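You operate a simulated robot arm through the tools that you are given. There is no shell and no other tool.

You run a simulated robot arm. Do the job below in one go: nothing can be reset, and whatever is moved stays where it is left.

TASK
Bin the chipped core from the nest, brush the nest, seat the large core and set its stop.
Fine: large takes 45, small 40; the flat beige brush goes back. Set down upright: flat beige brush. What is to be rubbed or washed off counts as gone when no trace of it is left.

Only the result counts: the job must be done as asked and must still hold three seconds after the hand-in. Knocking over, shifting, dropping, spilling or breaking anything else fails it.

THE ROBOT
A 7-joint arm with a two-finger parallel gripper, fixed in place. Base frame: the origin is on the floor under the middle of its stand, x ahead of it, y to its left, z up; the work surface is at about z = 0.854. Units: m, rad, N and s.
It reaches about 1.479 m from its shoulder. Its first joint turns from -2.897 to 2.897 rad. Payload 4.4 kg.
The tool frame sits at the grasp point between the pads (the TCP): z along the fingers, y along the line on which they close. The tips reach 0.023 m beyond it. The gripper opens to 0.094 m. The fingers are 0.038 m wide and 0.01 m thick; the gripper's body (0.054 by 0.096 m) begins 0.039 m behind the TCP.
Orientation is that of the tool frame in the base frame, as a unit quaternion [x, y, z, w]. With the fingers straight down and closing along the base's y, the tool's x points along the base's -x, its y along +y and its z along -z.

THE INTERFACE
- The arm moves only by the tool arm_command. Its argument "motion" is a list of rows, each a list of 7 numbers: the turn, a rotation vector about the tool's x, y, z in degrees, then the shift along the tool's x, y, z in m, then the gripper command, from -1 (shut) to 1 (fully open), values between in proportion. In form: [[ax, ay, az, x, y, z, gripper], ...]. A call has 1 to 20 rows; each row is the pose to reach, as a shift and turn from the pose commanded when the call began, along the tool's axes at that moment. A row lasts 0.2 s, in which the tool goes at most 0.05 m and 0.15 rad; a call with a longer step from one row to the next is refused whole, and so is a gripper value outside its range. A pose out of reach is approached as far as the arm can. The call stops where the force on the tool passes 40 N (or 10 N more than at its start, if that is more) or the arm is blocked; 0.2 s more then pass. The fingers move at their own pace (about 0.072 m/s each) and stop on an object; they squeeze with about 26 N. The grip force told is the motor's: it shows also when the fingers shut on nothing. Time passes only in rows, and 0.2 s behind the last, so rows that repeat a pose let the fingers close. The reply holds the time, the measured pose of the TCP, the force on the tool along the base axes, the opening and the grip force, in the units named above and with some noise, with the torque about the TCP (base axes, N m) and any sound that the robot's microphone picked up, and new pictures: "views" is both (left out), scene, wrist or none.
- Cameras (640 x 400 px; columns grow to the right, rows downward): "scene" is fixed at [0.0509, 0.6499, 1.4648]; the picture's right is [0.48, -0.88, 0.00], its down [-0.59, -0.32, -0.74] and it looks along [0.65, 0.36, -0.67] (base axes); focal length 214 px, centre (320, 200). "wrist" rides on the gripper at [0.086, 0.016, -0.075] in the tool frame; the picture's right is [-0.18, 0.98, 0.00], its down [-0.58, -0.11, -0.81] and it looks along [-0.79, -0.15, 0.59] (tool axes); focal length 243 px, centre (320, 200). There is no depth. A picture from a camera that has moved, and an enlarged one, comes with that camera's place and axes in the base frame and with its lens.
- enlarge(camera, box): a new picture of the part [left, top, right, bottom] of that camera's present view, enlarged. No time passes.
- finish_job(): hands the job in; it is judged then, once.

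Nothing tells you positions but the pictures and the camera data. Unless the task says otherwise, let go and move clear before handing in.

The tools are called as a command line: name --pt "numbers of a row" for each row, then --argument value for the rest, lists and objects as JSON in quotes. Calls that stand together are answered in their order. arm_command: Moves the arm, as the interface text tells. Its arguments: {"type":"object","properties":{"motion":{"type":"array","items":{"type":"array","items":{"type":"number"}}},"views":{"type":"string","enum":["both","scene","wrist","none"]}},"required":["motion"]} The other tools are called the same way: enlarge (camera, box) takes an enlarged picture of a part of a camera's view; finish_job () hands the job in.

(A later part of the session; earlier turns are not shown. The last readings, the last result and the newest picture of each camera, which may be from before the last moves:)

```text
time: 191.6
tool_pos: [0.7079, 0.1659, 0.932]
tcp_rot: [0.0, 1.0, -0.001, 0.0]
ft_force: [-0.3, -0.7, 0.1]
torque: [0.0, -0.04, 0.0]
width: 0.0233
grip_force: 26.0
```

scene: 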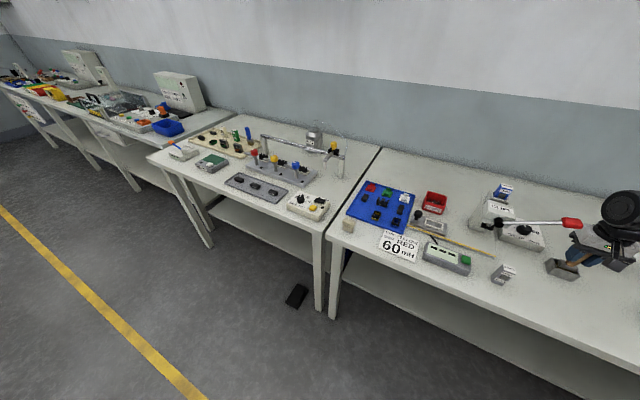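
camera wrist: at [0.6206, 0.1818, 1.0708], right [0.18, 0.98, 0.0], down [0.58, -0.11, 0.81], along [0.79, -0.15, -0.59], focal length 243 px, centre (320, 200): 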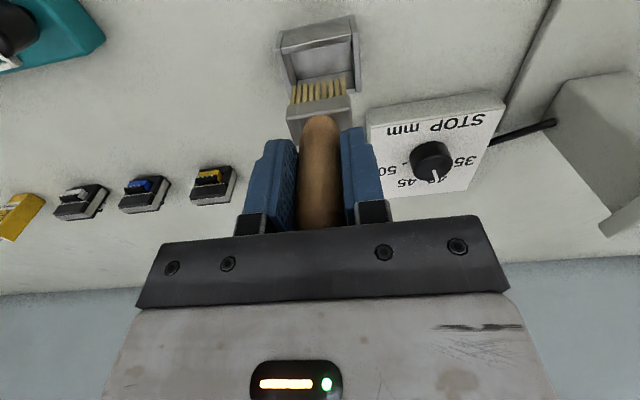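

arm_command --pt "0 0 0 0 0 0.001 -1" --pt "0 0 0 0 0 0.001 -1" --views "none"

arm_command --pt "0 0 0 0 0 0.001 -1" --pt "0 0 0 0 0 0.001 -1" --views "scene"

enlarge --camera "scene" --box '[535, 240, 595, 285]'

```text
time: 192.2
tool_pos: [0.7068, 0.1657, 0.9332]
tcp_rot: [0.0, 1.0, 0.0, 0.0]
ft_force: [-2.7, 0.6, 10.6]
torque: [0.01, 0.03, 0.02]
width: 0.023
grip_force: 26.4
```

```text
time: 192.8
tool_pos: [0.7073, 0.165, 0.9325]
tcp_rot: [-0.001, 1.0, 0.001, 0.0]
ft_force: [-0.1, 1.9, 23.6]
torque: [0.05, -0.25, -0.01]
width: 0.0228
grip_force: 26.0
```

scene: 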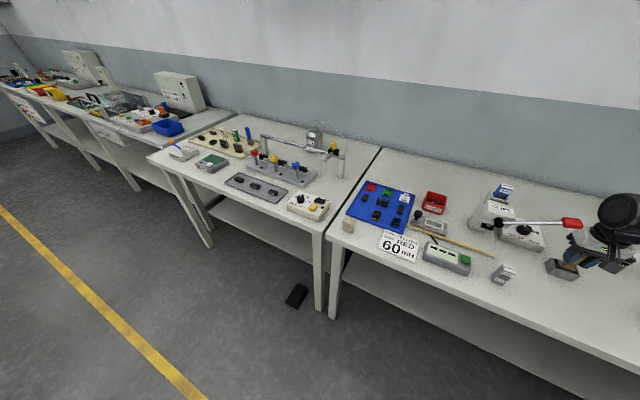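

```text
8.89 times, centred on (565, 262) of scene
camera zoom: at [0.0509, 0.6499, 1.4648], right [0.48, -0.88, 0.0], down [-0.59, -0.32, -0.74], along [0.65, 0.36, -0.67], focal length 1906 px, centre (-1858, -356)
```

zoom: 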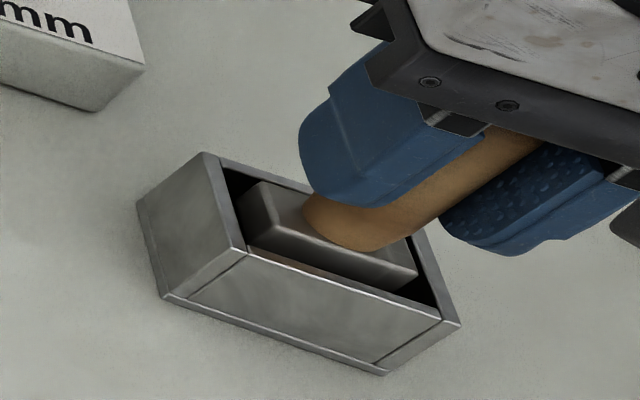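

The brush is seated in its box. I'll relieve the pressure, release and rise straight up.

arm_command --pt "0 0 0 0 0 -0.0016 -1" --pt "0 0 0 0 0 -0.0016 -0.2" --pt "0 0 0 0 0 -0.0016 0.2" --pt "0 0 0 0 0 -0.0016 0.2" --pt "0 0 0 0 0 -0.0016 0.2" --pt "0 0 0 0 0 -0.03 0.2" --pt "0 0 0 0 0 -0.07 0.2" --pt "0 0 0 0 0 -0.11 0.2" --pt "0 0 0 0 0 -0.15 0.2" --pt "0 0 0 0 0 -0.19 0.2" --pt "0 0 0 0 0 -0.19 0.2"

enlarge --camera "scene" --box '[535, 240, 595, 285]'

enlarge --camera "scene" --box '[480, 200, 560, 260]'

```text
time: 195.2
tool_pos: [0.7076, 0.1655, 1.1229]
tcp_rot: [-0.001, 1.0, 0.0, -0.002]
ft_force: [0.0, 0.9, -0.1]
torque: [-0.02, -0.01, -0.01]
width: 0.0564
grip_force: 0.0
camera wrist: at [0.6218, 0.1819, 1.1974], right [0.18, 0.98, 0.0], down [0.58, -0.11, 0.81], along [0.79, -0.15, -0.59], focal length 243 px, centre (320, 200)
```

scene: 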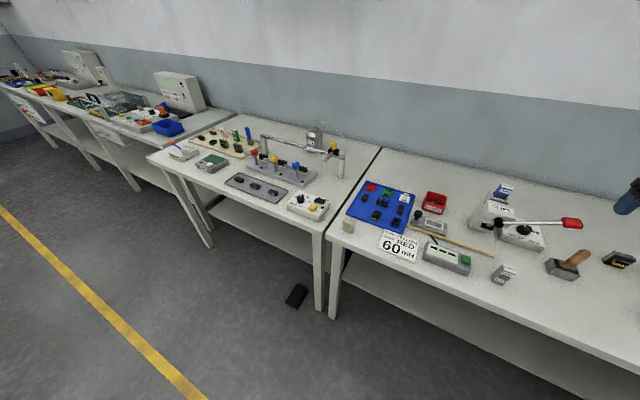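
wrist: 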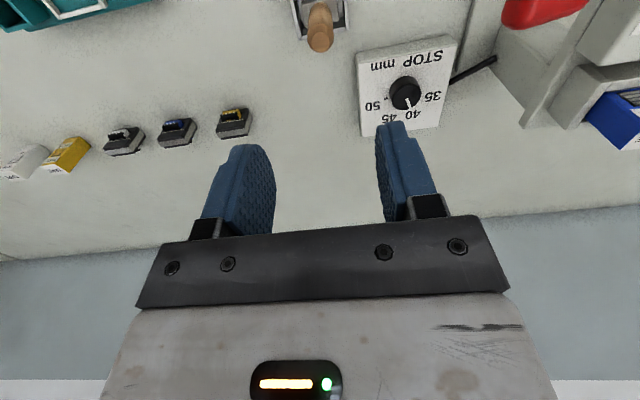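

```text
8.89 times, centred on (565, 262) of scene
camera zoom: at [0.0509, 0.6499, 1.4648], right [0.48, -0.88, 0.0], down [-0.59, -0.32, -0.74], along [0.65, 0.36, -0.67], focal length 1906 px, centre (-1858, -356)
```

zoom: 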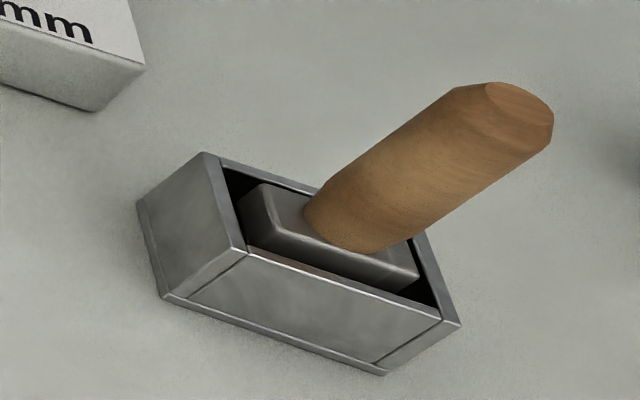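

```text
6.67 times, centred on (520, 230) of scene
camera zoom: at [0.0509, 0.6499, 1.4648], right [0.48, -0.88, 0.0], down [-0.59, -0.32, -0.74], along [0.65, 0.36, -0.67], focal length 1430 px, centre (-1013, 0)
```

zoom: 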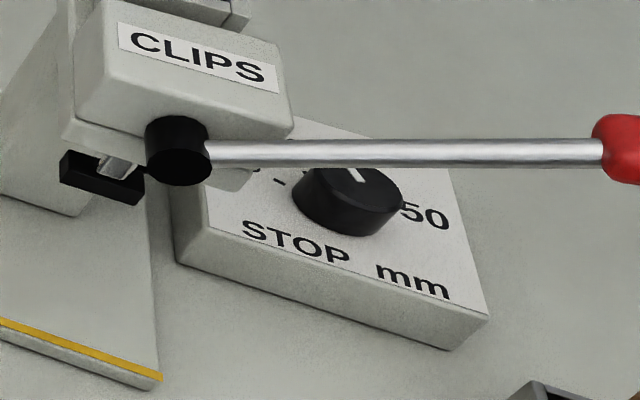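

The brush is back upright in its box, as it was found. Next I'll look closely at the stop dial.

enlarge --camera "wrist" --box '[350, 40, 460, 140]'

enlarge --camera "wrist" --box '[375, 70, 440, 130]'

```text
4.00 times, centred on (405, 90) of wrist
camera zoom: at [0.6218, 0.1819, 1.1974], right [0.18, 0.98, 0.0], down [0.58, -0.11, 0.81], along [0.79, -0.15, -0.59], focal length 970 px, centre (-20, 640)
```

zoom: 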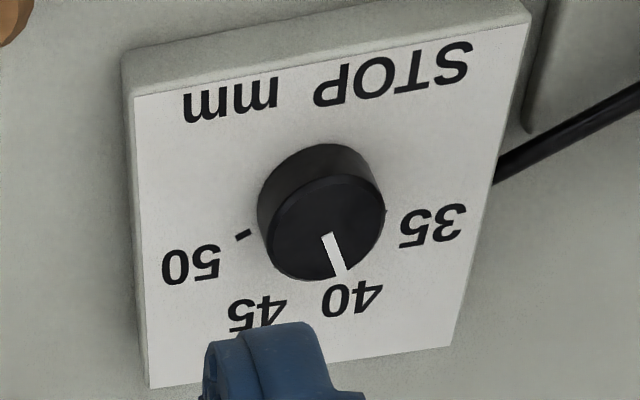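

```text
6.67 times, centred on (408, 100) of wrist
camera zoom: at [0.6218, 0.1819, 1.1974], right [0.18, 0.98, 0.0], down [0.58, -0.11, 0.81], along [0.79, -0.15, -0.59], focal length 1618 px, centre (-263, 867)
```

zoom: 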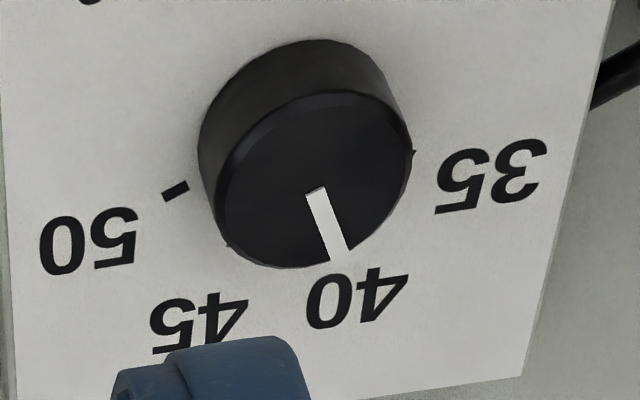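

The pointer is at 40; the 45 mark is 45° clockwise seen from above. I'll yaw the tool to -90° on the clear side and look toward the dial and the press from the front.

arm_command --pt "0 0 -8.2 -0.01 0 0 0.2" --pt "0 0 -16.4 -0.02 0 0 0.2" --pt "0 0 -24.6 -0.03 0 0 0.2" --pt "0 0 -32.8 -0.045 0 0 0.4" --pt "0 0 -41 -0.06 0 0 0.4" --pt "0 0 -49.2 -0.075 0 0 0.4" --pt "0 0 -57.4 -0.09 0 0 0.4" --pt "0 0 -65.6 -0.1 0 0 0.4" --pt "0 0 -73.8 -0.11 0 0.02 0.4" --pt "0 0 -82 -0.12 0.0 0.05 0.4" --pt "0 0 -90 -0.124 0.0 0.08 0.4" --pt "0 0 -90 -0.124 0.0 0.08 0.4"

enlarge --camera "wrist" --box '[240, 40, 430, 200]'

```text
time: 197.8
tool_pos: [0.8315, 0.1656, 1.0409]
tcp_rot: [-0.707, 0.707, 0.0, -0.001]
ft_force: [1.1, 0.1, -0.3]
torque: [-0.01, 0.02, 0.02]
width: 0.0659
grip_force: 0.0
camera wrist: at [0.8159, 0.0797, 1.1152], right [-0.98, 0.18, 0.0], down [0.11, 0.58, 0.81], along [0.15, 0.79, -0.59], focal length 243 px, centre (320, 200)
```

scene: 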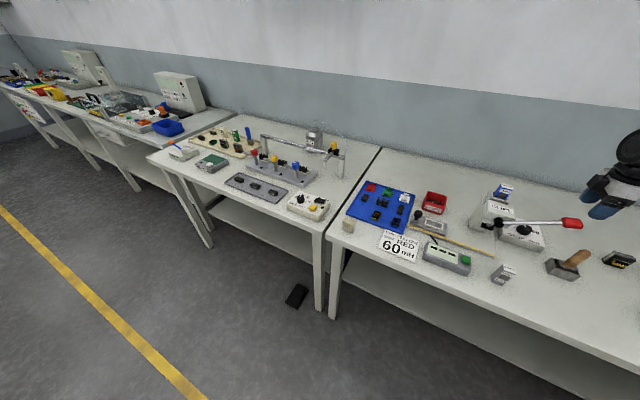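
wrist: 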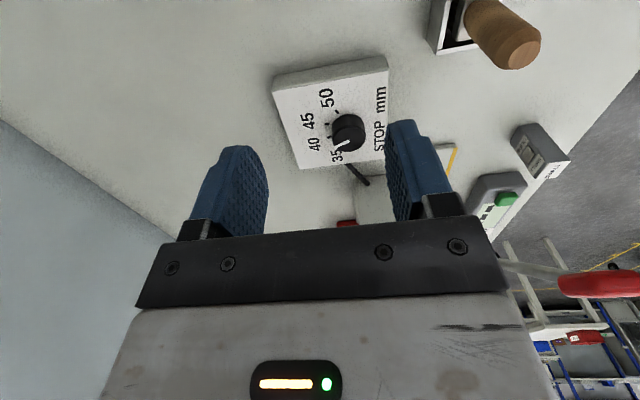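

```text
2.50 times, centred on (335, 120) of wrist
camera zoom: at [0.8159, 0.0797, 1.1152], right [-0.98, 0.18, 0.0], down [0.11, 0.58, 0.81], along [0.15, 0.79, -0.59], focal length 606 px, centre (282, 400)
```

zoom: 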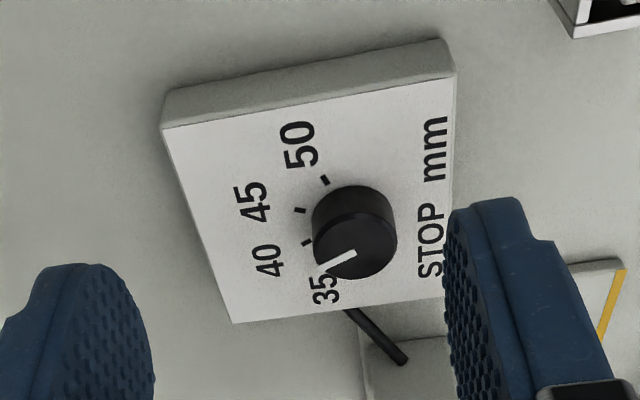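

From here the ticks are clear: the dial centre is at about (0.8166, 0.2627), its ticks sit at ±22.5° and ±67.5°, and the pointer is at 40. I'll move over the dial.

arm_command --pt "0 0 0 -0.035 0.005 0 0.4" --pt "0 0 0 -0.07 0.01 0 0.4" --pt "0 0 0 -0.0971 0.0149 0.01 0.4" --pt "0 0 0 -0.0971 0.0149 0.05 0.4" --pt "0 0 0 -0.0971 0.0149 0.08 0.4" --pt "0 0 0 -0.0971 0.0149 0.08 0.4"

enlarge --camera "wrist" --box '[220, 20, 420, 190]'

enlarge --camera "scene" --box '[470, 160, 590, 260]'

```text
time: 199.2
tool_pos: [0.8177, 0.262, 0.96]
tcp_rot: [0.707, -0.707, -0.002, 0.0]
ft_force: [0.3, 1.0, -0.3]
torque: [-0.02, 0.0, 0.0]
width: 0.0659
grip_force: 0.2
camera wrist: at [0.8014, 0.1761, 1.0356], right [-0.98, 0.18, 0.0], down [0.11, 0.58, 0.81], along [0.15, 0.79, -0.59], focal length 243 px, centre (320, 200)
```

scene: 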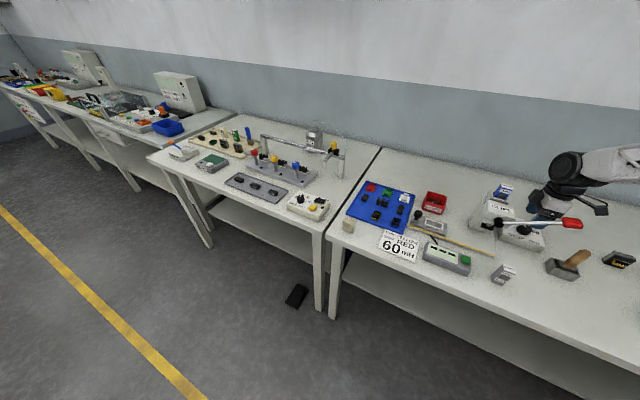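
wrist: 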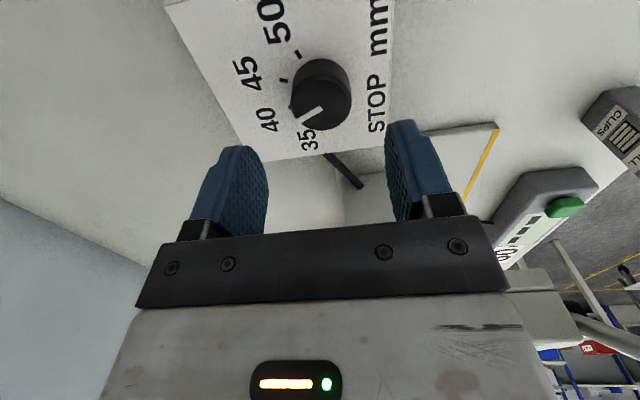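

```text
2.35 times, centred on (320, 105) of wrist
camera zoom: at [0.8014, 0.1761, 1.0356], right [-0.98, 0.18, 0.0], down [0.11, 0.58, 0.81], along [0.15, 0.79, -0.59], focal length 571 px, centre (320, 424)
```

zoom: 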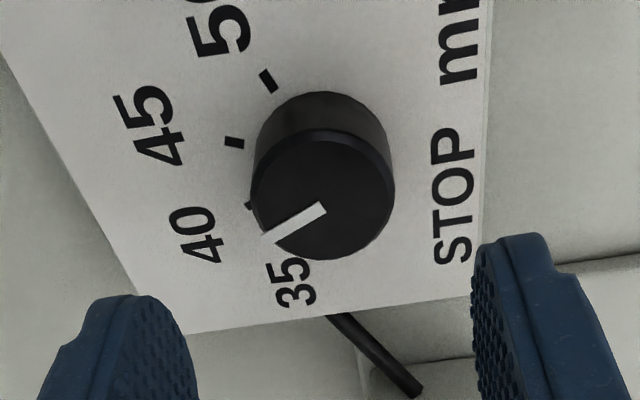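

```text
4.00 times, centred on (530, 210) of scene
camera zoom: at [0.0509, 0.6499, 1.4648], right [0.48, -0.88, 0.0], down [-0.59, -0.32, -0.74], along [0.65, 0.36, -0.67], focal length 858 px, centre (-520, 160)
```

zoom: 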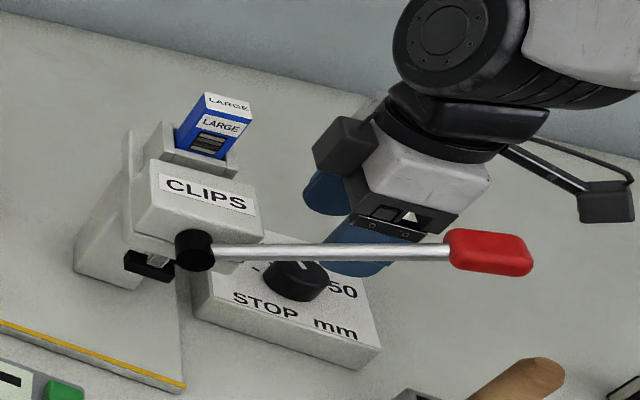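

The knob is centred between the fingers. Descending and gripping it.

arm_command --pt "0 0 0 0 0.0005 0.02 0.4" --pt "0 0 0 0 0.0005 0.04 0.4" --pt "0 0 0 0 0.0005 0.054 0.4" --pt "0 0 0 0 0.0005 0.054 0.4"

enlarge --camera "wrist" --box '[220, 20, 420, 190]'

enlarge --camera "scene" --box '[470, 160, 590, 260]'

```text
time: 200.2
tool_pos: [0.8157, 0.2618, 0.9066]
tcp_rot: [0.708, -0.707, -0.001, 0.001]
ft_force: [0.3, 1.1, 0.0]
torque: [-0.03, -0.02, -0.02]
width: 0.0657
grip_force: 0.0
camera wrist: at [0.8003, 0.1761, 0.9814], right [-0.98, 0.18, 0.0], down [0.11, 0.58, 0.81], along [0.15, 0.79, -0.59], focal length 243 px, centre (320, 200)
```

scene: 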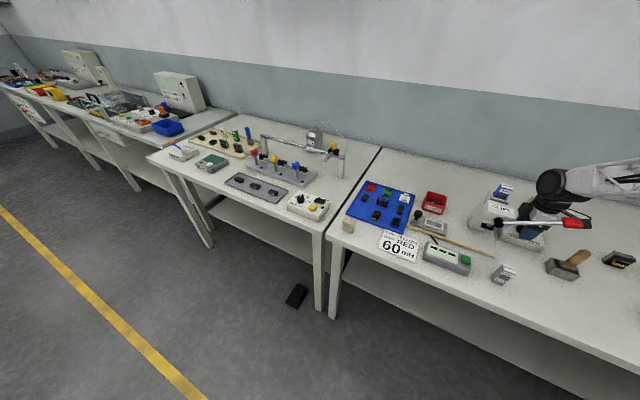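
wrist: 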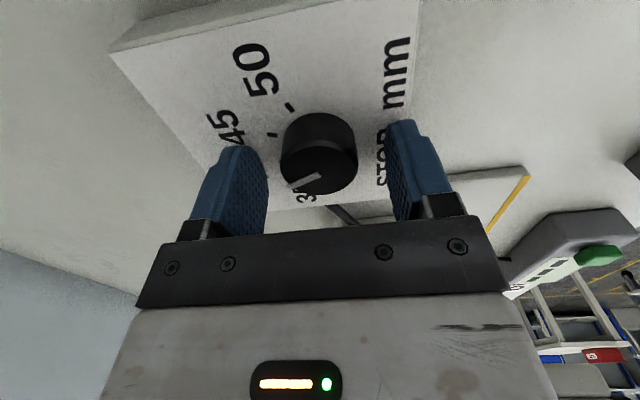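

```text
2.35 times, centred on (320, 105) of wrist
camera zoom: at [0.8003, 0.1761, 0.9814], right [-0.98, 0.18, 0.0], down [0.11, 0.58, 0.81], along [0.15, 0.79, -0.59], focal length 571 px, centre (320, 424)
```

zoom: 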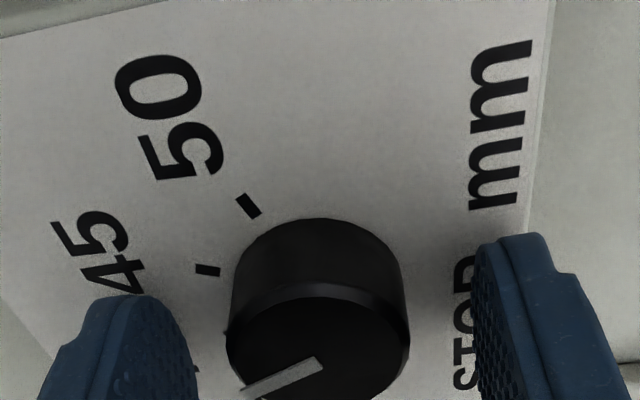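

```text
4.00 times, centred on (530, 210) of scene
camera zoom: at [0.0509, 0.6499, 1.4648], right [0.48, -0.88, 0.0], down [-0.59, -0.32, -0.74], along [0.65, 0.36, -0.67], focal length 858 px, centre (-520, 160)
```

zoom: 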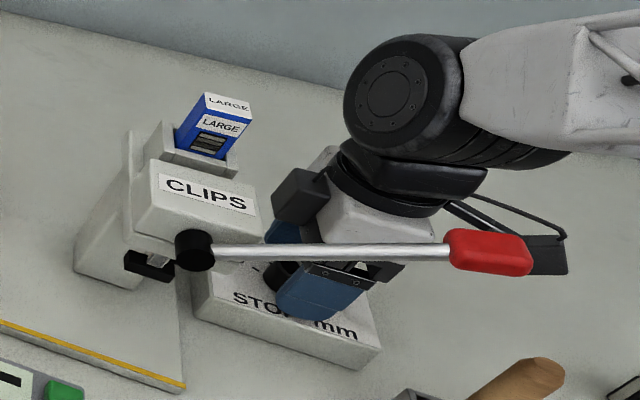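

arm_command --pt "0 0 0 0 0 0 -1" --pt "0 0 0 0 0 0 -1" --pt "0 0 0 0 0 0 -1" --pt "0 0 0 0 0 0 -1" --views "wrist"

enlarge --camera "wrist" --box '[220, 50, 420, 220]'

```text
time: 201.2
tool_pos: [0.8156, 0.2624, 0.9072]
tcp_rot: [-0.707, 0.707, 0.0, -0.001]
ft_force: [3.1, 1.2, -3.3]
torque: [0.06, -0.13, 0.03]
width: 0.037
grip_force: 45.5
camera wrist: at [0.8003, 0.1761, 0.9815], right [-0.98, 0.18, 0.0], down [0.11, 0.58, 0.81], along [0.15, 0.79, -0.59], focal length 243 px, centre (320, 200)
```

wrist: 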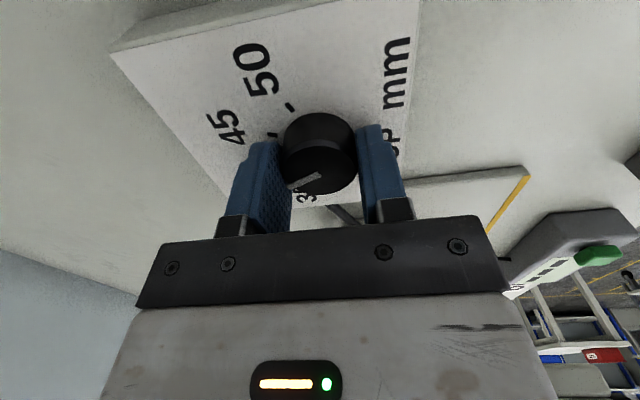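

```text
2.35 times, centred on (320, 135) of wrist
camera zoom: at [0.8003, 0.1761, 0.9815], right [-0.98, 0.18, 0.0], down [0.11, 0.58, 0.81], along [0.15, 0.79, -0.59], focal length 571 px, centre (320, 353)
```

zoom: 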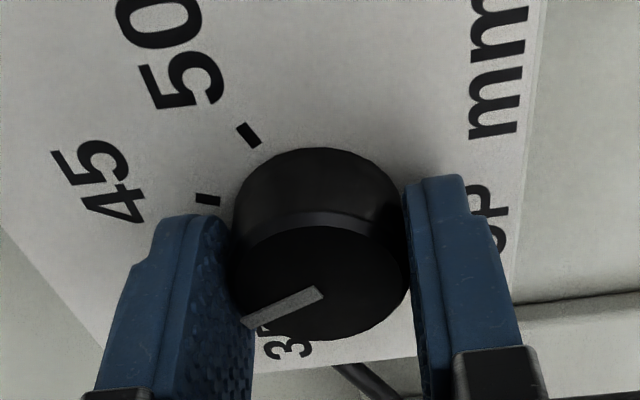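

The knob is gripped. I'll turn it 45° clockwise seen from above, which is +45° about the tool z axis.

arm_command --pt "0 0 7.5 0 0 0 -1" --pt "0 0 15 0 0 0 -1" --pt "0 0 22.5 0 0 0 -1" --pt "0 0 30 0 0 0 -1" --pt "0 0 37.5 0 0 0 -1" --pt "0 0 45 0 0 0 -1" --pt "0 0 45 0 0 0 -1" --pt "0 0 45 0 0 0 -1"

enlarge --camera "wrist" --box '[220, 50, 420, 220]'

```text
time: 202.3
tool_pos: [0.8178, 0.261, 0.9071]
tcp_rot: [-0.488, 0.873, 0.0, 0.0]
ft_force: [7.1, -2.2, -3.7]
torque: [-0.27, -0.51, 0.0]
width: 0.0374
grip_force: 44.3
stopped in row 5: the force on the tool passed its limit at 43 N (the readings are from after the stop); the commanded pose is now the measured one
camera wrist: at [0.7582, 0.1971, 0.9815], right [-0.74, 0.67, 0.0], down [0.4, 0.44, 0.81], along [0.54, 0.6, -0.59], focal length 243 px, centre (320, 200)
```

scene: 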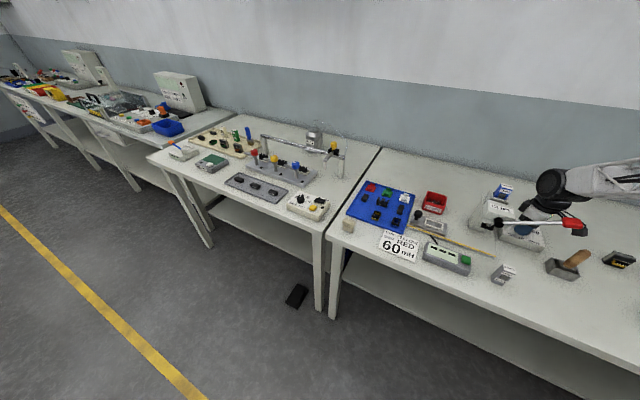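
wrist: 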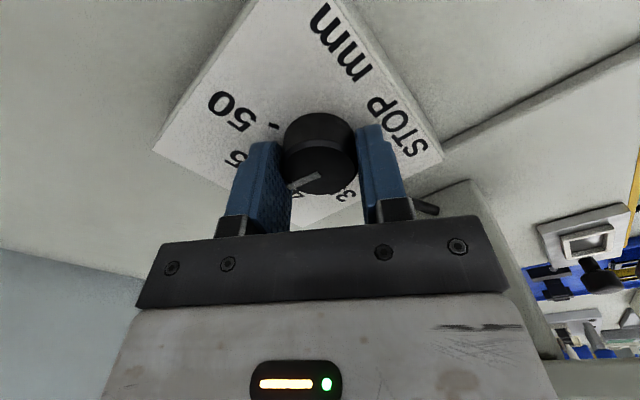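

```text
2.35 times, centred on (320, 135) of wrist
camera zoom: at [0.7582, 0.1971, 0.9815], right [-0.74, 0.67, 0.0], down [0.4, 0.44, 0.81], along [0.54, 0.6, -0.59], focal length 571 px, centre (320, 353)
```

zoom: 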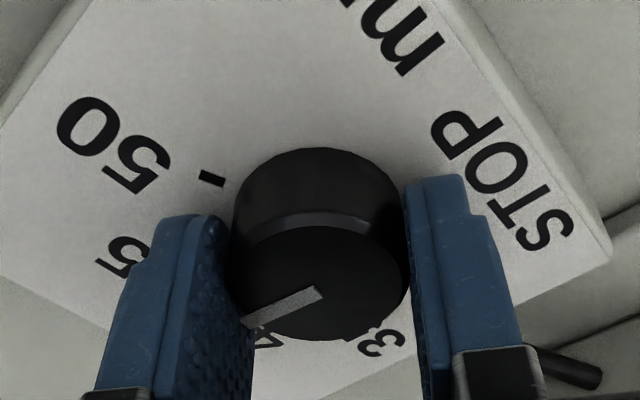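

It turned about 31.6°, then stopped on a force spike. I'll continue the remaining 13.4° in smaller steps.

arm_command --pt "0 0 3 0 0 0 -1" --pt "0 0 6 0 0 0 -1" --pt "0 0 9 0 0 0 -1" --pt "0 0 11.5 0 0 0 -1" --pt "0 0 13.5 0 0 0 -1" --pt "0 0 13.5 0 0 0 -1"

enlarge --camera "wrist" --box '[220, 50, 420, 220]'

enlarge --camera "scene" --box '[470, 160, 590, 260]'

```text
time: 203.7
tool_pos: [0.8178, 0.262, 0.9068]
tcp_rot: [-0.382, 0.924, 0.0, 0.0]
ft_force: [25.3, -17.8, -13.1]
torque: [-0.05, -1.08, 0.02]
width: 0.0372
grip_force: 45.0
camera wrist: at [0.7449, 0.2126, 0.9815], right [-0.56, 0.83, 0.0], down [0.49, 0.33, 0.81], along [0.67, 0.45, -0.59], focal length 243 px, centre (320, 200)
```

scene: 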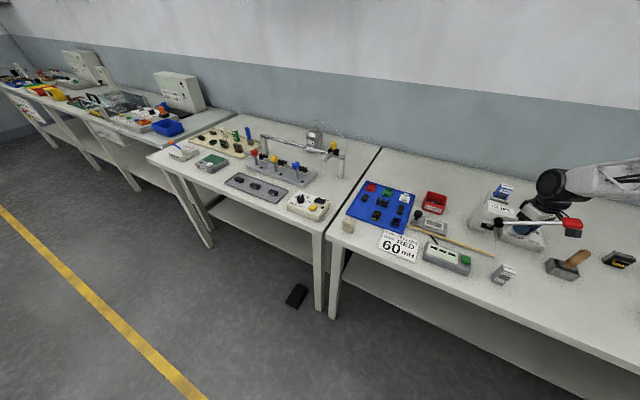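
wrist: 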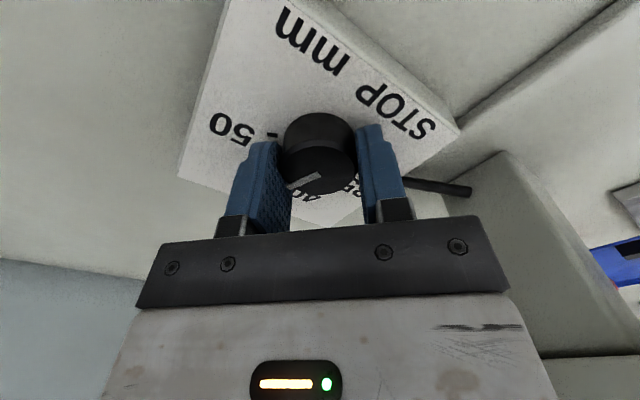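

```text
2.35 times, centred on (320, 135) of wrist
camera zoom: at [0.7449, 0.2126, 0.9815], right [-0.56, 0.83, 0.0], down [0.49, 0.33, 0.81], along [0.67, 0.45, -0.59], focal length 571 px, centre (320, 353)
```

zoom: 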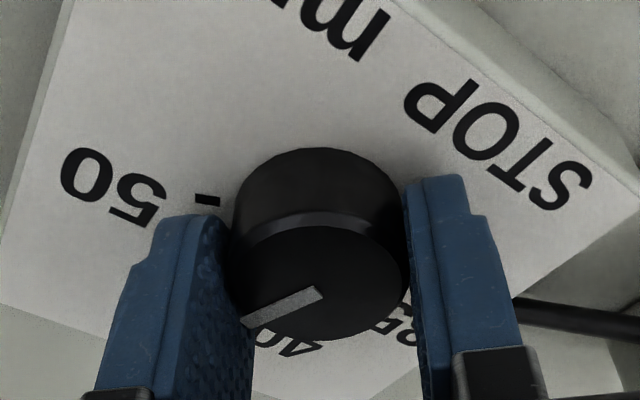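

```text
4.00 times, centred on (530, 210) of scene
camera zoom: at [0.0509, 0.6499, 1.4648], right [0.48, -0.88, 0.0], down [-0.59, -0.32, -0.74], along [0.65, 0.36, -0.67], focal length 858 px, centre (-520, 160)
```

zoom: 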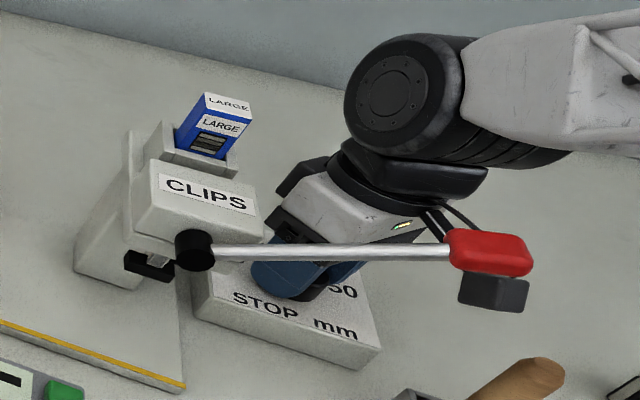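

The knob has turned the full 45°, with some side load on the tool. I'll relieve the load, open the fingers and rise to read the dial.

arm_command --pt "0 0 0 0 -0.001 -0.0005 -1" --pt "0 0 0 0 -0.002 -0.001 -1" --pt "0 0 0 0 -0.002 -0.001 -1" --views "none"

```text
time: 204.5
tool_pos: [0.8173, 0.2617, 0.907]
tcp_rot: [-0.383, 0.924, 0.001, -0.001]
ft_force: [8.5, 14.9, -24.4]
torque: [0.7, -0.56, -0.04]
width: 0.0375
grip_force: 45.4
```

arm_command --pt "0 0 0 -0.0005 0.0003 0.0015 -1" --pt "0 0 0 -0.0005 0.0003 0.0015 -1" --views "none"

```text
time: 205.1
tool_pos: [0.8176, 0.2605, 0.906]
tcp_rot: [-0.382, 0.924, 0.0, 0.0]
ft_force: [-27.4, 16.3, 0.4]
torque: [-0.39, 1.6, -0.06]
width: 0.037
grip_force: 44.9
```

arm_command --pt "0 0 0 0 0.0009 0 -1" --pt "0 0 0 0 0.0009 0 -1" --views "none"

```text
time: 205.7
tool_pos: [0.8166, 0.2602, 0.9067]
tcp_rot: [-0.382, 0.924, 0.0, 0.001]
ft_force: [-30.4, 7.7, 3.0]
torque: [-0.24, 1.25, -0.01]
width: 0.0371
grip_force: 44.6
```

arm_command --pt "0 0 0 0.0006 0.0012 0 -1" --pt "0 0 0 0.0006 0.0012 0 -1" --views "none"

```text
time: 206.3
tool_pos: [0.8169, 0.2614, 0.9074]
tcp_rot: [-0.382, 0.924, 0.0, 0.001]
ft_force: [1.7, -4.0, -4.7]
torque: [-0.39, 0.1, 0.0]
width: 0.0373
grip_force: 44.9
```

Side loads are nearly zero. Now I'll open and rise to read the dial.

arm_command --pt "0 0 0 0 0 0 -0.1" --pt "0 0 0 0 0 0 0.2" --pt "0 0 0 0 0 0 0.4" --pt "0 0 0 0 0 0 0.4" --pt "0 0 0 0 0 -0.03 0.4" --pt "0 0 0 0 0 -0.06 0.4" --pt "0 0 0 0 0 -0.1 0.4" --pt "0 0 0 0 0 -0.1 0.4"

enlarge --camera "wrist" --box '[240, 0, 400, 130]'

enlarge --camera "scene" --box '[490, 200, 560, 260]'

```text
time: 208.1
tool_pos: [0.8175, 0.2635, 1.0066]
tcp_rot: [-0.382, 0.924, 0.0, 0.0]
ft_force: [0.4, -0.6, 0.5]
torque: [-0.04, -0.02, -0.03]
width: 0.0659
grip_force: 0.1
camera wrist: at [0.7442, 0.2137, 1.0811], right [-0.56, 0.83, 0.0], down [0.49, 0.33, 0.81], along [0.67, 0.45, -0.59], focal length 243 px, centre (320, 200)
```

scene: 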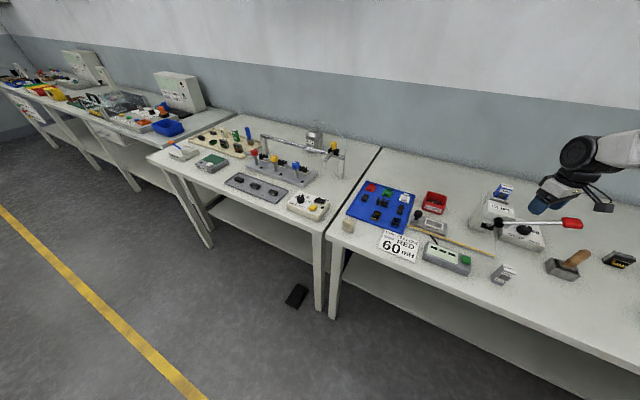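
wrist: 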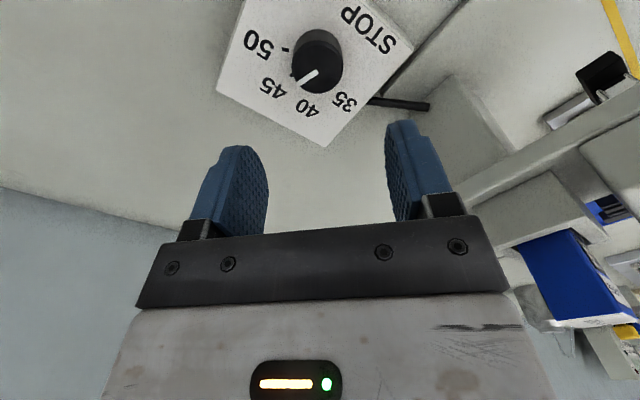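

```text
3.08 times, centred on (320, 65) of wrist
camera zoom: at [0.7442, 0.2137, 1.0811], right [-0.56, 0.83, 0.0], down [0.49, 0.33, 0.81], along [0.67, 0.45, -0.59], focal length 746 px, centre (320, 615)
```

zoom: 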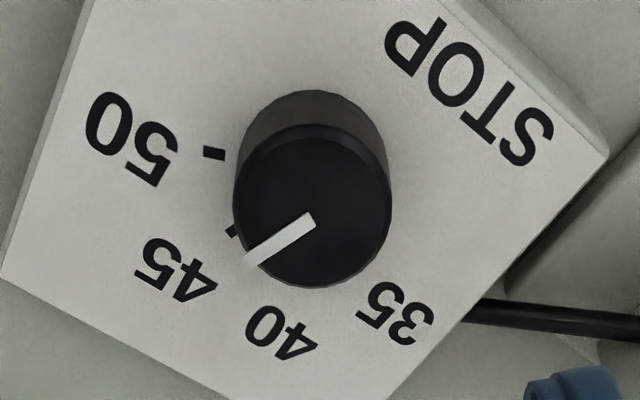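

```text
6.67 times, centred on (525, 230) of scene
camera zoom: at [0.0509, 0.6499, 1.4648], right [0.48, -0.88, 0.0], down [-0.59, -0.32, -0.74], along [0.65, 0.36, -0.67], focal length 1430 px, centre (-1047, 0)
```

zoom: 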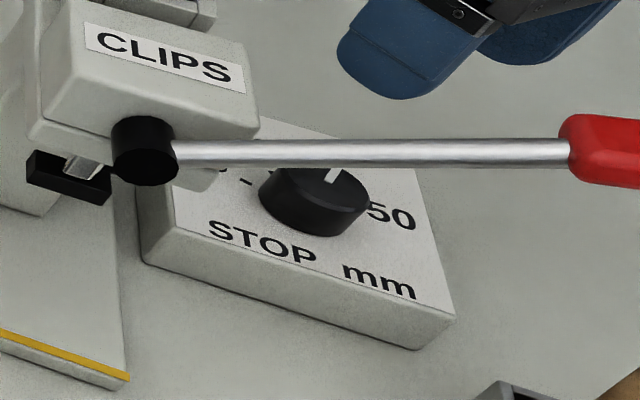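

The pointer now reads 45: measured -23.7° against the tick at about -23°. I'll rise above the press and head for the tray, turning to yaw +90° on the way, to fetch the large core.

arm_command --pt "0 0 0 0 0 -0.045 0.4" --pt "0 0 0 0 0 -0.09 0.4" --pt "0 0 0 0 0 -0.135 0.4" --pt "0 0 8 0 0 -0.18 0.4" --pt "0 0 16 0 0 -0.225 0.4" --pt "0 0 24 -0.0255 0.0352 -0.24 0.4" --pt "0 0 32 -0.0509 0.0703 -0.24 0.4" --pt "0 0 40 -0.0764 0.1055 -0.24 0.4" --pt "0 0 48 -0.1018 0.1407 -0.24 0.4" --pt "0 0 56 -0.1273 0.1758 -0.24 0.4" --pt "0 0 64 -0.1527 0.211 -0.24 0.4" --pt "0 0 72 -0.1782 0.2461 -0.24 0.4" --pt "0 0 80 -0.2036 0.2813 -0.24 0.4" --pt "0 0 88 -0.2291 0.3165 -0.24 0.4" --pt "0 0 96 -0.2545 0.3516 -0.24 0.4" --pt "0 0 104 -0.28 0.3868 -0.22 0.4" --pt "0 0 112 -0.28 0.3868 -0.2 0.3" --pt "0 0 120 -0.28 0.3868 -0.17 0.2" --pt "0 0 128 -0.28 0.3868 -0.14 0.1" --pt "0 0 135 -0.28 0.3868 -0.11 0.1"

enlarge --camera "wrist" --box '[220, 0, 420, 150]'

enlarge --camera "scene" --box '[490, 200, 560, 260]'

```text
time: 212.3
tool_pos: [0.7397, 0.7348, 1.1181]
tcp_rot: [0.709, 0.706, 0.0, 0.001]
ft_force: [0.3, 0.3, 0.6]
torque: [0.04, 0.01, -0.02]
width: 0.0517
grip_force: 0.1
camera wrist: at [0.7579, 0.8211, 1.1922], right [0.98, -0.19, 0.0], down [-0.11, -0.58, 0.81], along [-0.15, -0.79, -0.59], focal length 243 px, centre (320, 200)
```

scene: 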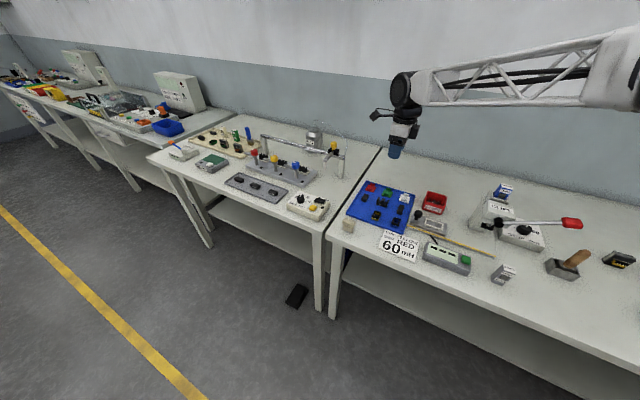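
wrist: 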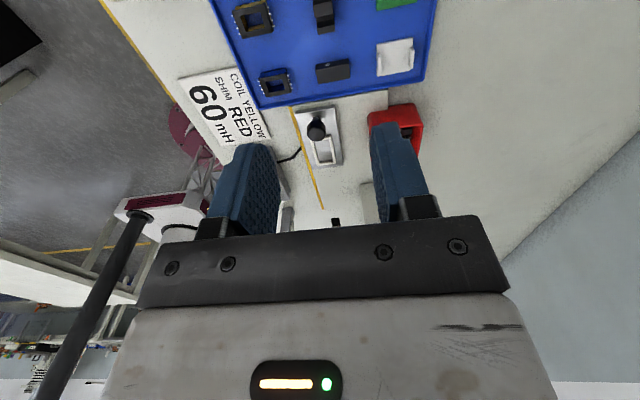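

```text
2.67 times, centred on (320, 75) of wrist
camera zoom: at [0.7579, 0.8211, 1.1922], right [0.98, -0.19, 0.0], down [-0.11, -0.58, 0.81], along [-0.15, -0.79, -0.59], focal length 647 px, centre (320, 533)
```

zoom: 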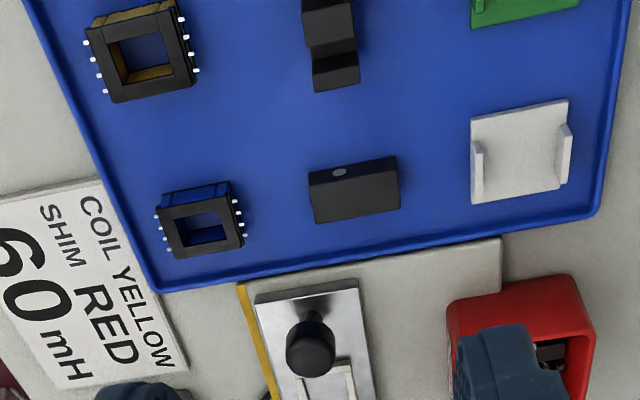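

```text
6.67 times, centred on (525, 230) of scene
camera zoom: at [0.0509, 0.6499, 1.4648], right [0.48, -0.88, 0.0], down [-0.59, -0.32, -0.74], along [0.65, 0.36, -0.67], focal length 1430 px, centre (-1047, 0)
```

zoom: 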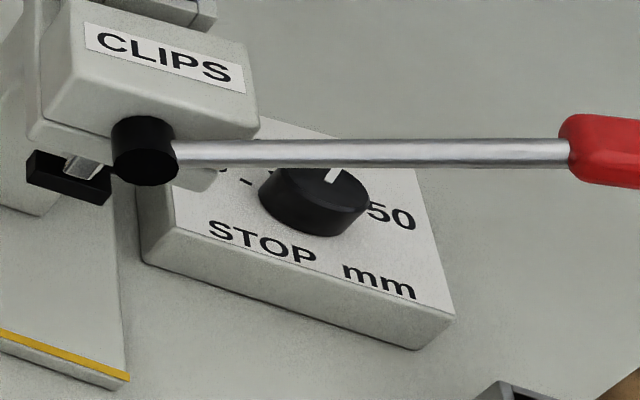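

I'm above the tray with yaw +90°. I'll descend to just above the large E-core and refine its position.

arm_command --pt "0 0 0 0 0 0.045 0.1" --pt "0 0 0 0 0 0.09 0.1" --pt "0 0 0 0 0 0.13 0.1" --pt "0 0 0 0 0 0.148 0.1" --pt "0 0 0 0 0 0.148 0.1"

enlarge --camera "wrist" --box '[250, 30, 390, 150]'

enlarge --camera "scene" --box '[355, 170, 425, 230]'

```text
time: 213.5
tool_pos: [0.7407, 0.7339, 0.97]
tcp_rot: [0.708, 0.707, 0.001, 0.001]
ft_force: [-0.2, 0.0, -0.1]
torque: [-0.01, -0.03, -0.02]
width: 0.0518
grip_force: 0.0
camera wrist: at [0.7579, 0.8207, 1.0433], right [0.98, -0.19, 0.0], down [-0.11, -0.58, 0.81], along [-0.15, -0.79, -0.59], focal length 243 px, centre (320, 200)
```

scene: 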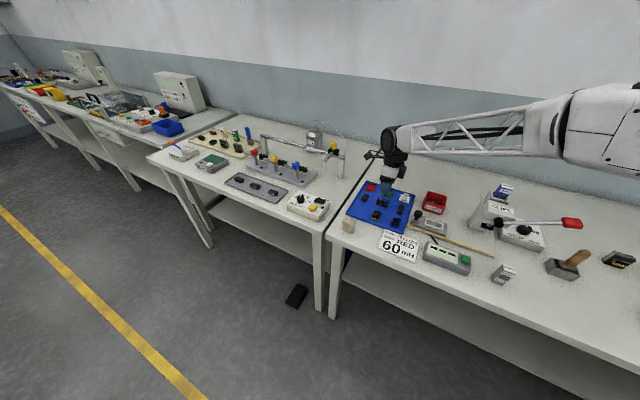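
wrist: 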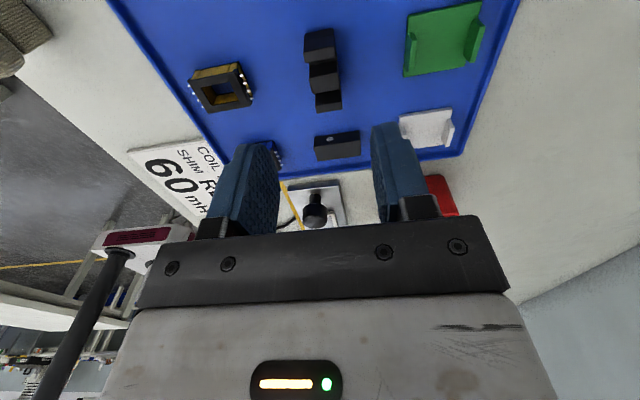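

```text
3.33 times, centred on (320, 90) of wrist
camera zoom: at [0.7579, 0.8207, 1.0433], right [0.98, -0.19, 0.0], down [-0.11, -0.58, 0.81], along [-0.15, -0.79, -0.59], focal length 809 px, centre (320, 567)
```

zoom: 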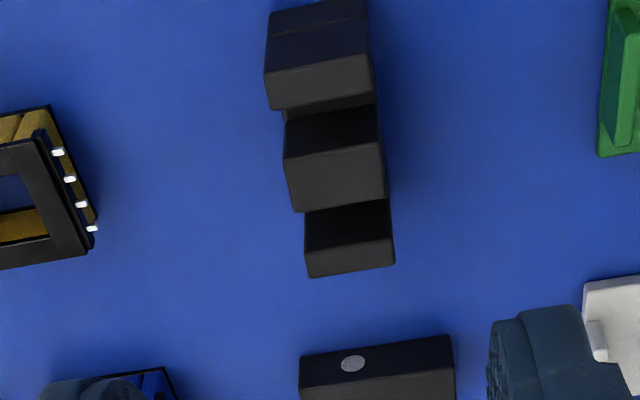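

```text
6.67 times, centred on (390, 200) of scene
camera zoom: at [0.0509, 0.6499, 1.4648], right [0.48, -0.88, 0.0], down [-0.59, -0.32, -0.74], along [0.65, 0.36, -0.67], focal length 1430 px, centre (-147, 200)
```

zoom: 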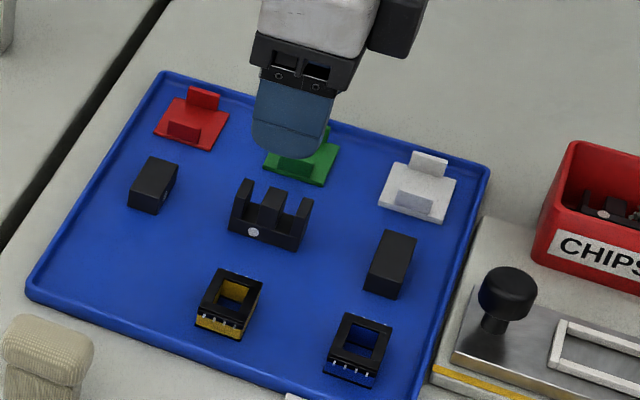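

The E-core's centre is at about (0.7455, 0.738), with its top near z = 0.886. I'll align, descend and grip it along x.

arm_command --pt "0 0 0 0.0037 0.004 0.02 0.1" --pt "0 0 0 0.0037 0.004 0.045 0.1" --pt "0 0 0 0.0037 0.004 0.065 0.1" --pt "0 0 0 0.0037 0.004 0.0755 0.1" --pt "0 0 0 0.0037 0.004 0.0755 0.1"

enlarge --camera "scene" --box '[355, 170, 425, 230]'

enlarge --camera "wrist" --box '[230, 50, 410, 190]'

```text
time: 214.7
tool_pos: [0.7443, 0.7374, 0.8934]
tcp_rot: [0.708, 0.706, 0.001, 0.0]
ft_force: [0.5, -0.6, -0.7]
torque: [0.02, -0.04, 0.03]
width: 0.0519
grip_force: 0.1
camera wrist: at [0.7615, 0.8246, 0.9678], right [0.98, -0.19, 0.0], down [-0.11, -0.58, 0.81], along [-0.15, -0.79, -0.59], focal length 243 px, centre (320, 200)
```

scene: 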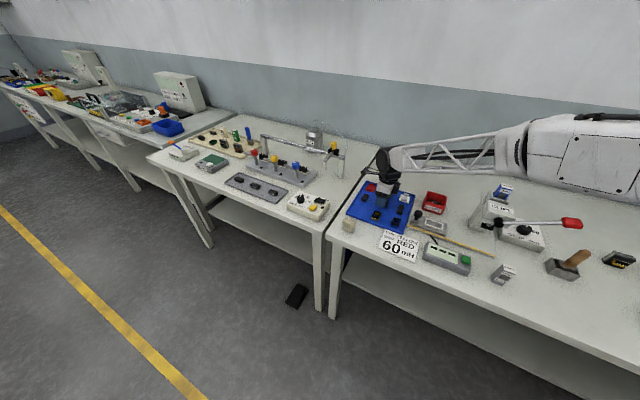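
wrist: 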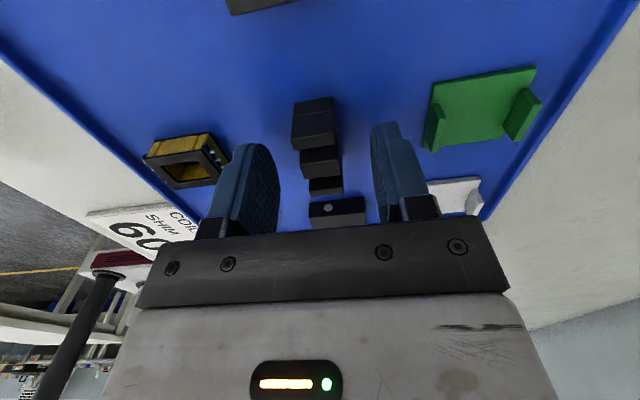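

```text
6.67 times, centred on (390, 200) of scene
camera zoom: at [0.0509, 0.6499, 1.4648], right [0.48, -0.88, 0.0], down [-0.59, -0.32, -0.74], along [0.65, 0.36, -0.67], focal length 1430 px, centre (-147, 200)
```

zoom: 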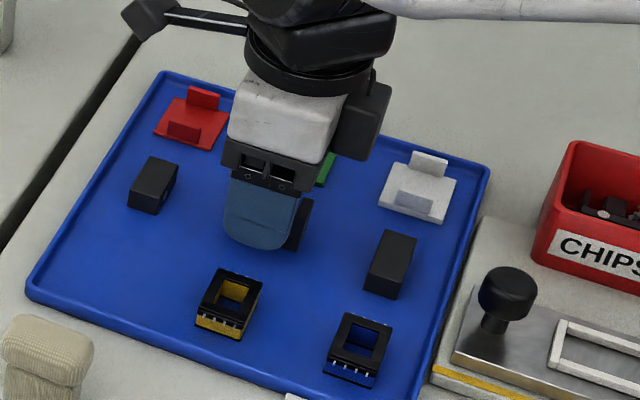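

```text
2.86 times, centred on (320, 120) of wrist
camera zoom: at [0.7615, 0.8246, 0.9678], right [0.98, -0.19, 0.0], down [-0.11, -0.58, 0.81], along [-0.15, -0.79, -0.59], focal length 693 px, centre (320, 429)
```

zoom: 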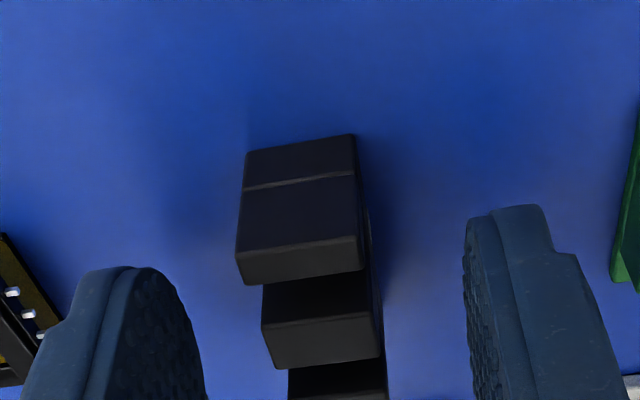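

arm_command --pt "0 0 0 0 0.001 0 -0.3" --pt "0 0 0 0 0.001 0 -1" --pt "0 0 0 0 0.001 0 -1" --pt "0 0 0 0 0.001 0 -1" --pt "0 0 0 0 0.001 0 -1"

enlarge --camera "wrist" --box '[230, 50, 410, 190]'

```text
time: 215.9
tool_pos: [0.7467, 0.7374, 0.8926]
tcp_rot: [0.707, 0.707, 0.0, 0.0]
ft_force: [-0.5, 0.6, 2.4]
torque: [-0.01, 0.01, -0.01]
width: 0.0196
grip_force: 26.0
camera wrist: at [0.7628, 0.8246, 0.9679], right [0.98, -0.19, 0.0], down [-0.11, -0.58, 0.81], along [-0.15, -0.79, -0.59], focal length 243 px, centre (320, 200)
```

scene: 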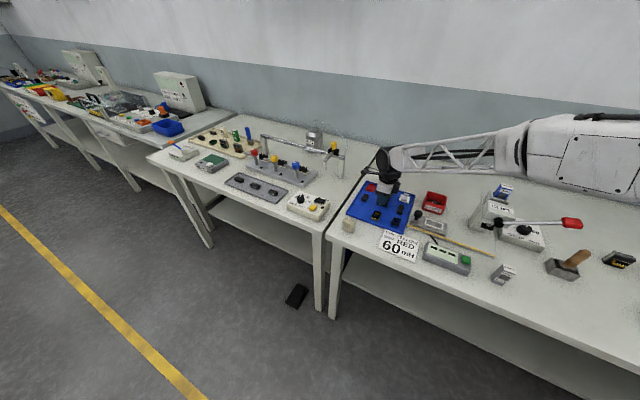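
wrist: 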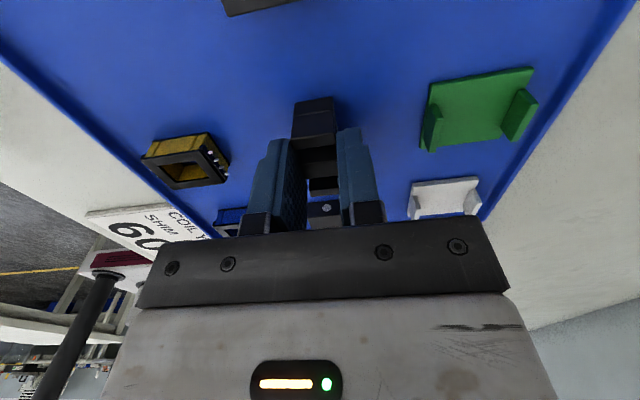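

```text
2.86 times, centred on (320, 120) of wrist
camera zoom: at [0.7628, 0.8246, 0.9679], right [0.98, -0.19, 0.0], down [-0.11, -0.58, 0.81], along [-0.15, -0.79, -0.59], focal length 693 px, centre (320, 429)
```

zoom: 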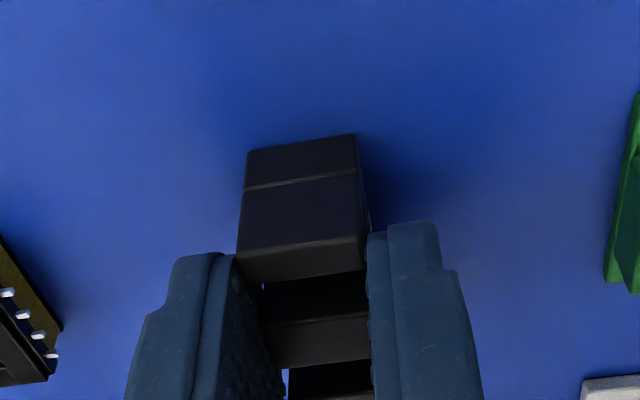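

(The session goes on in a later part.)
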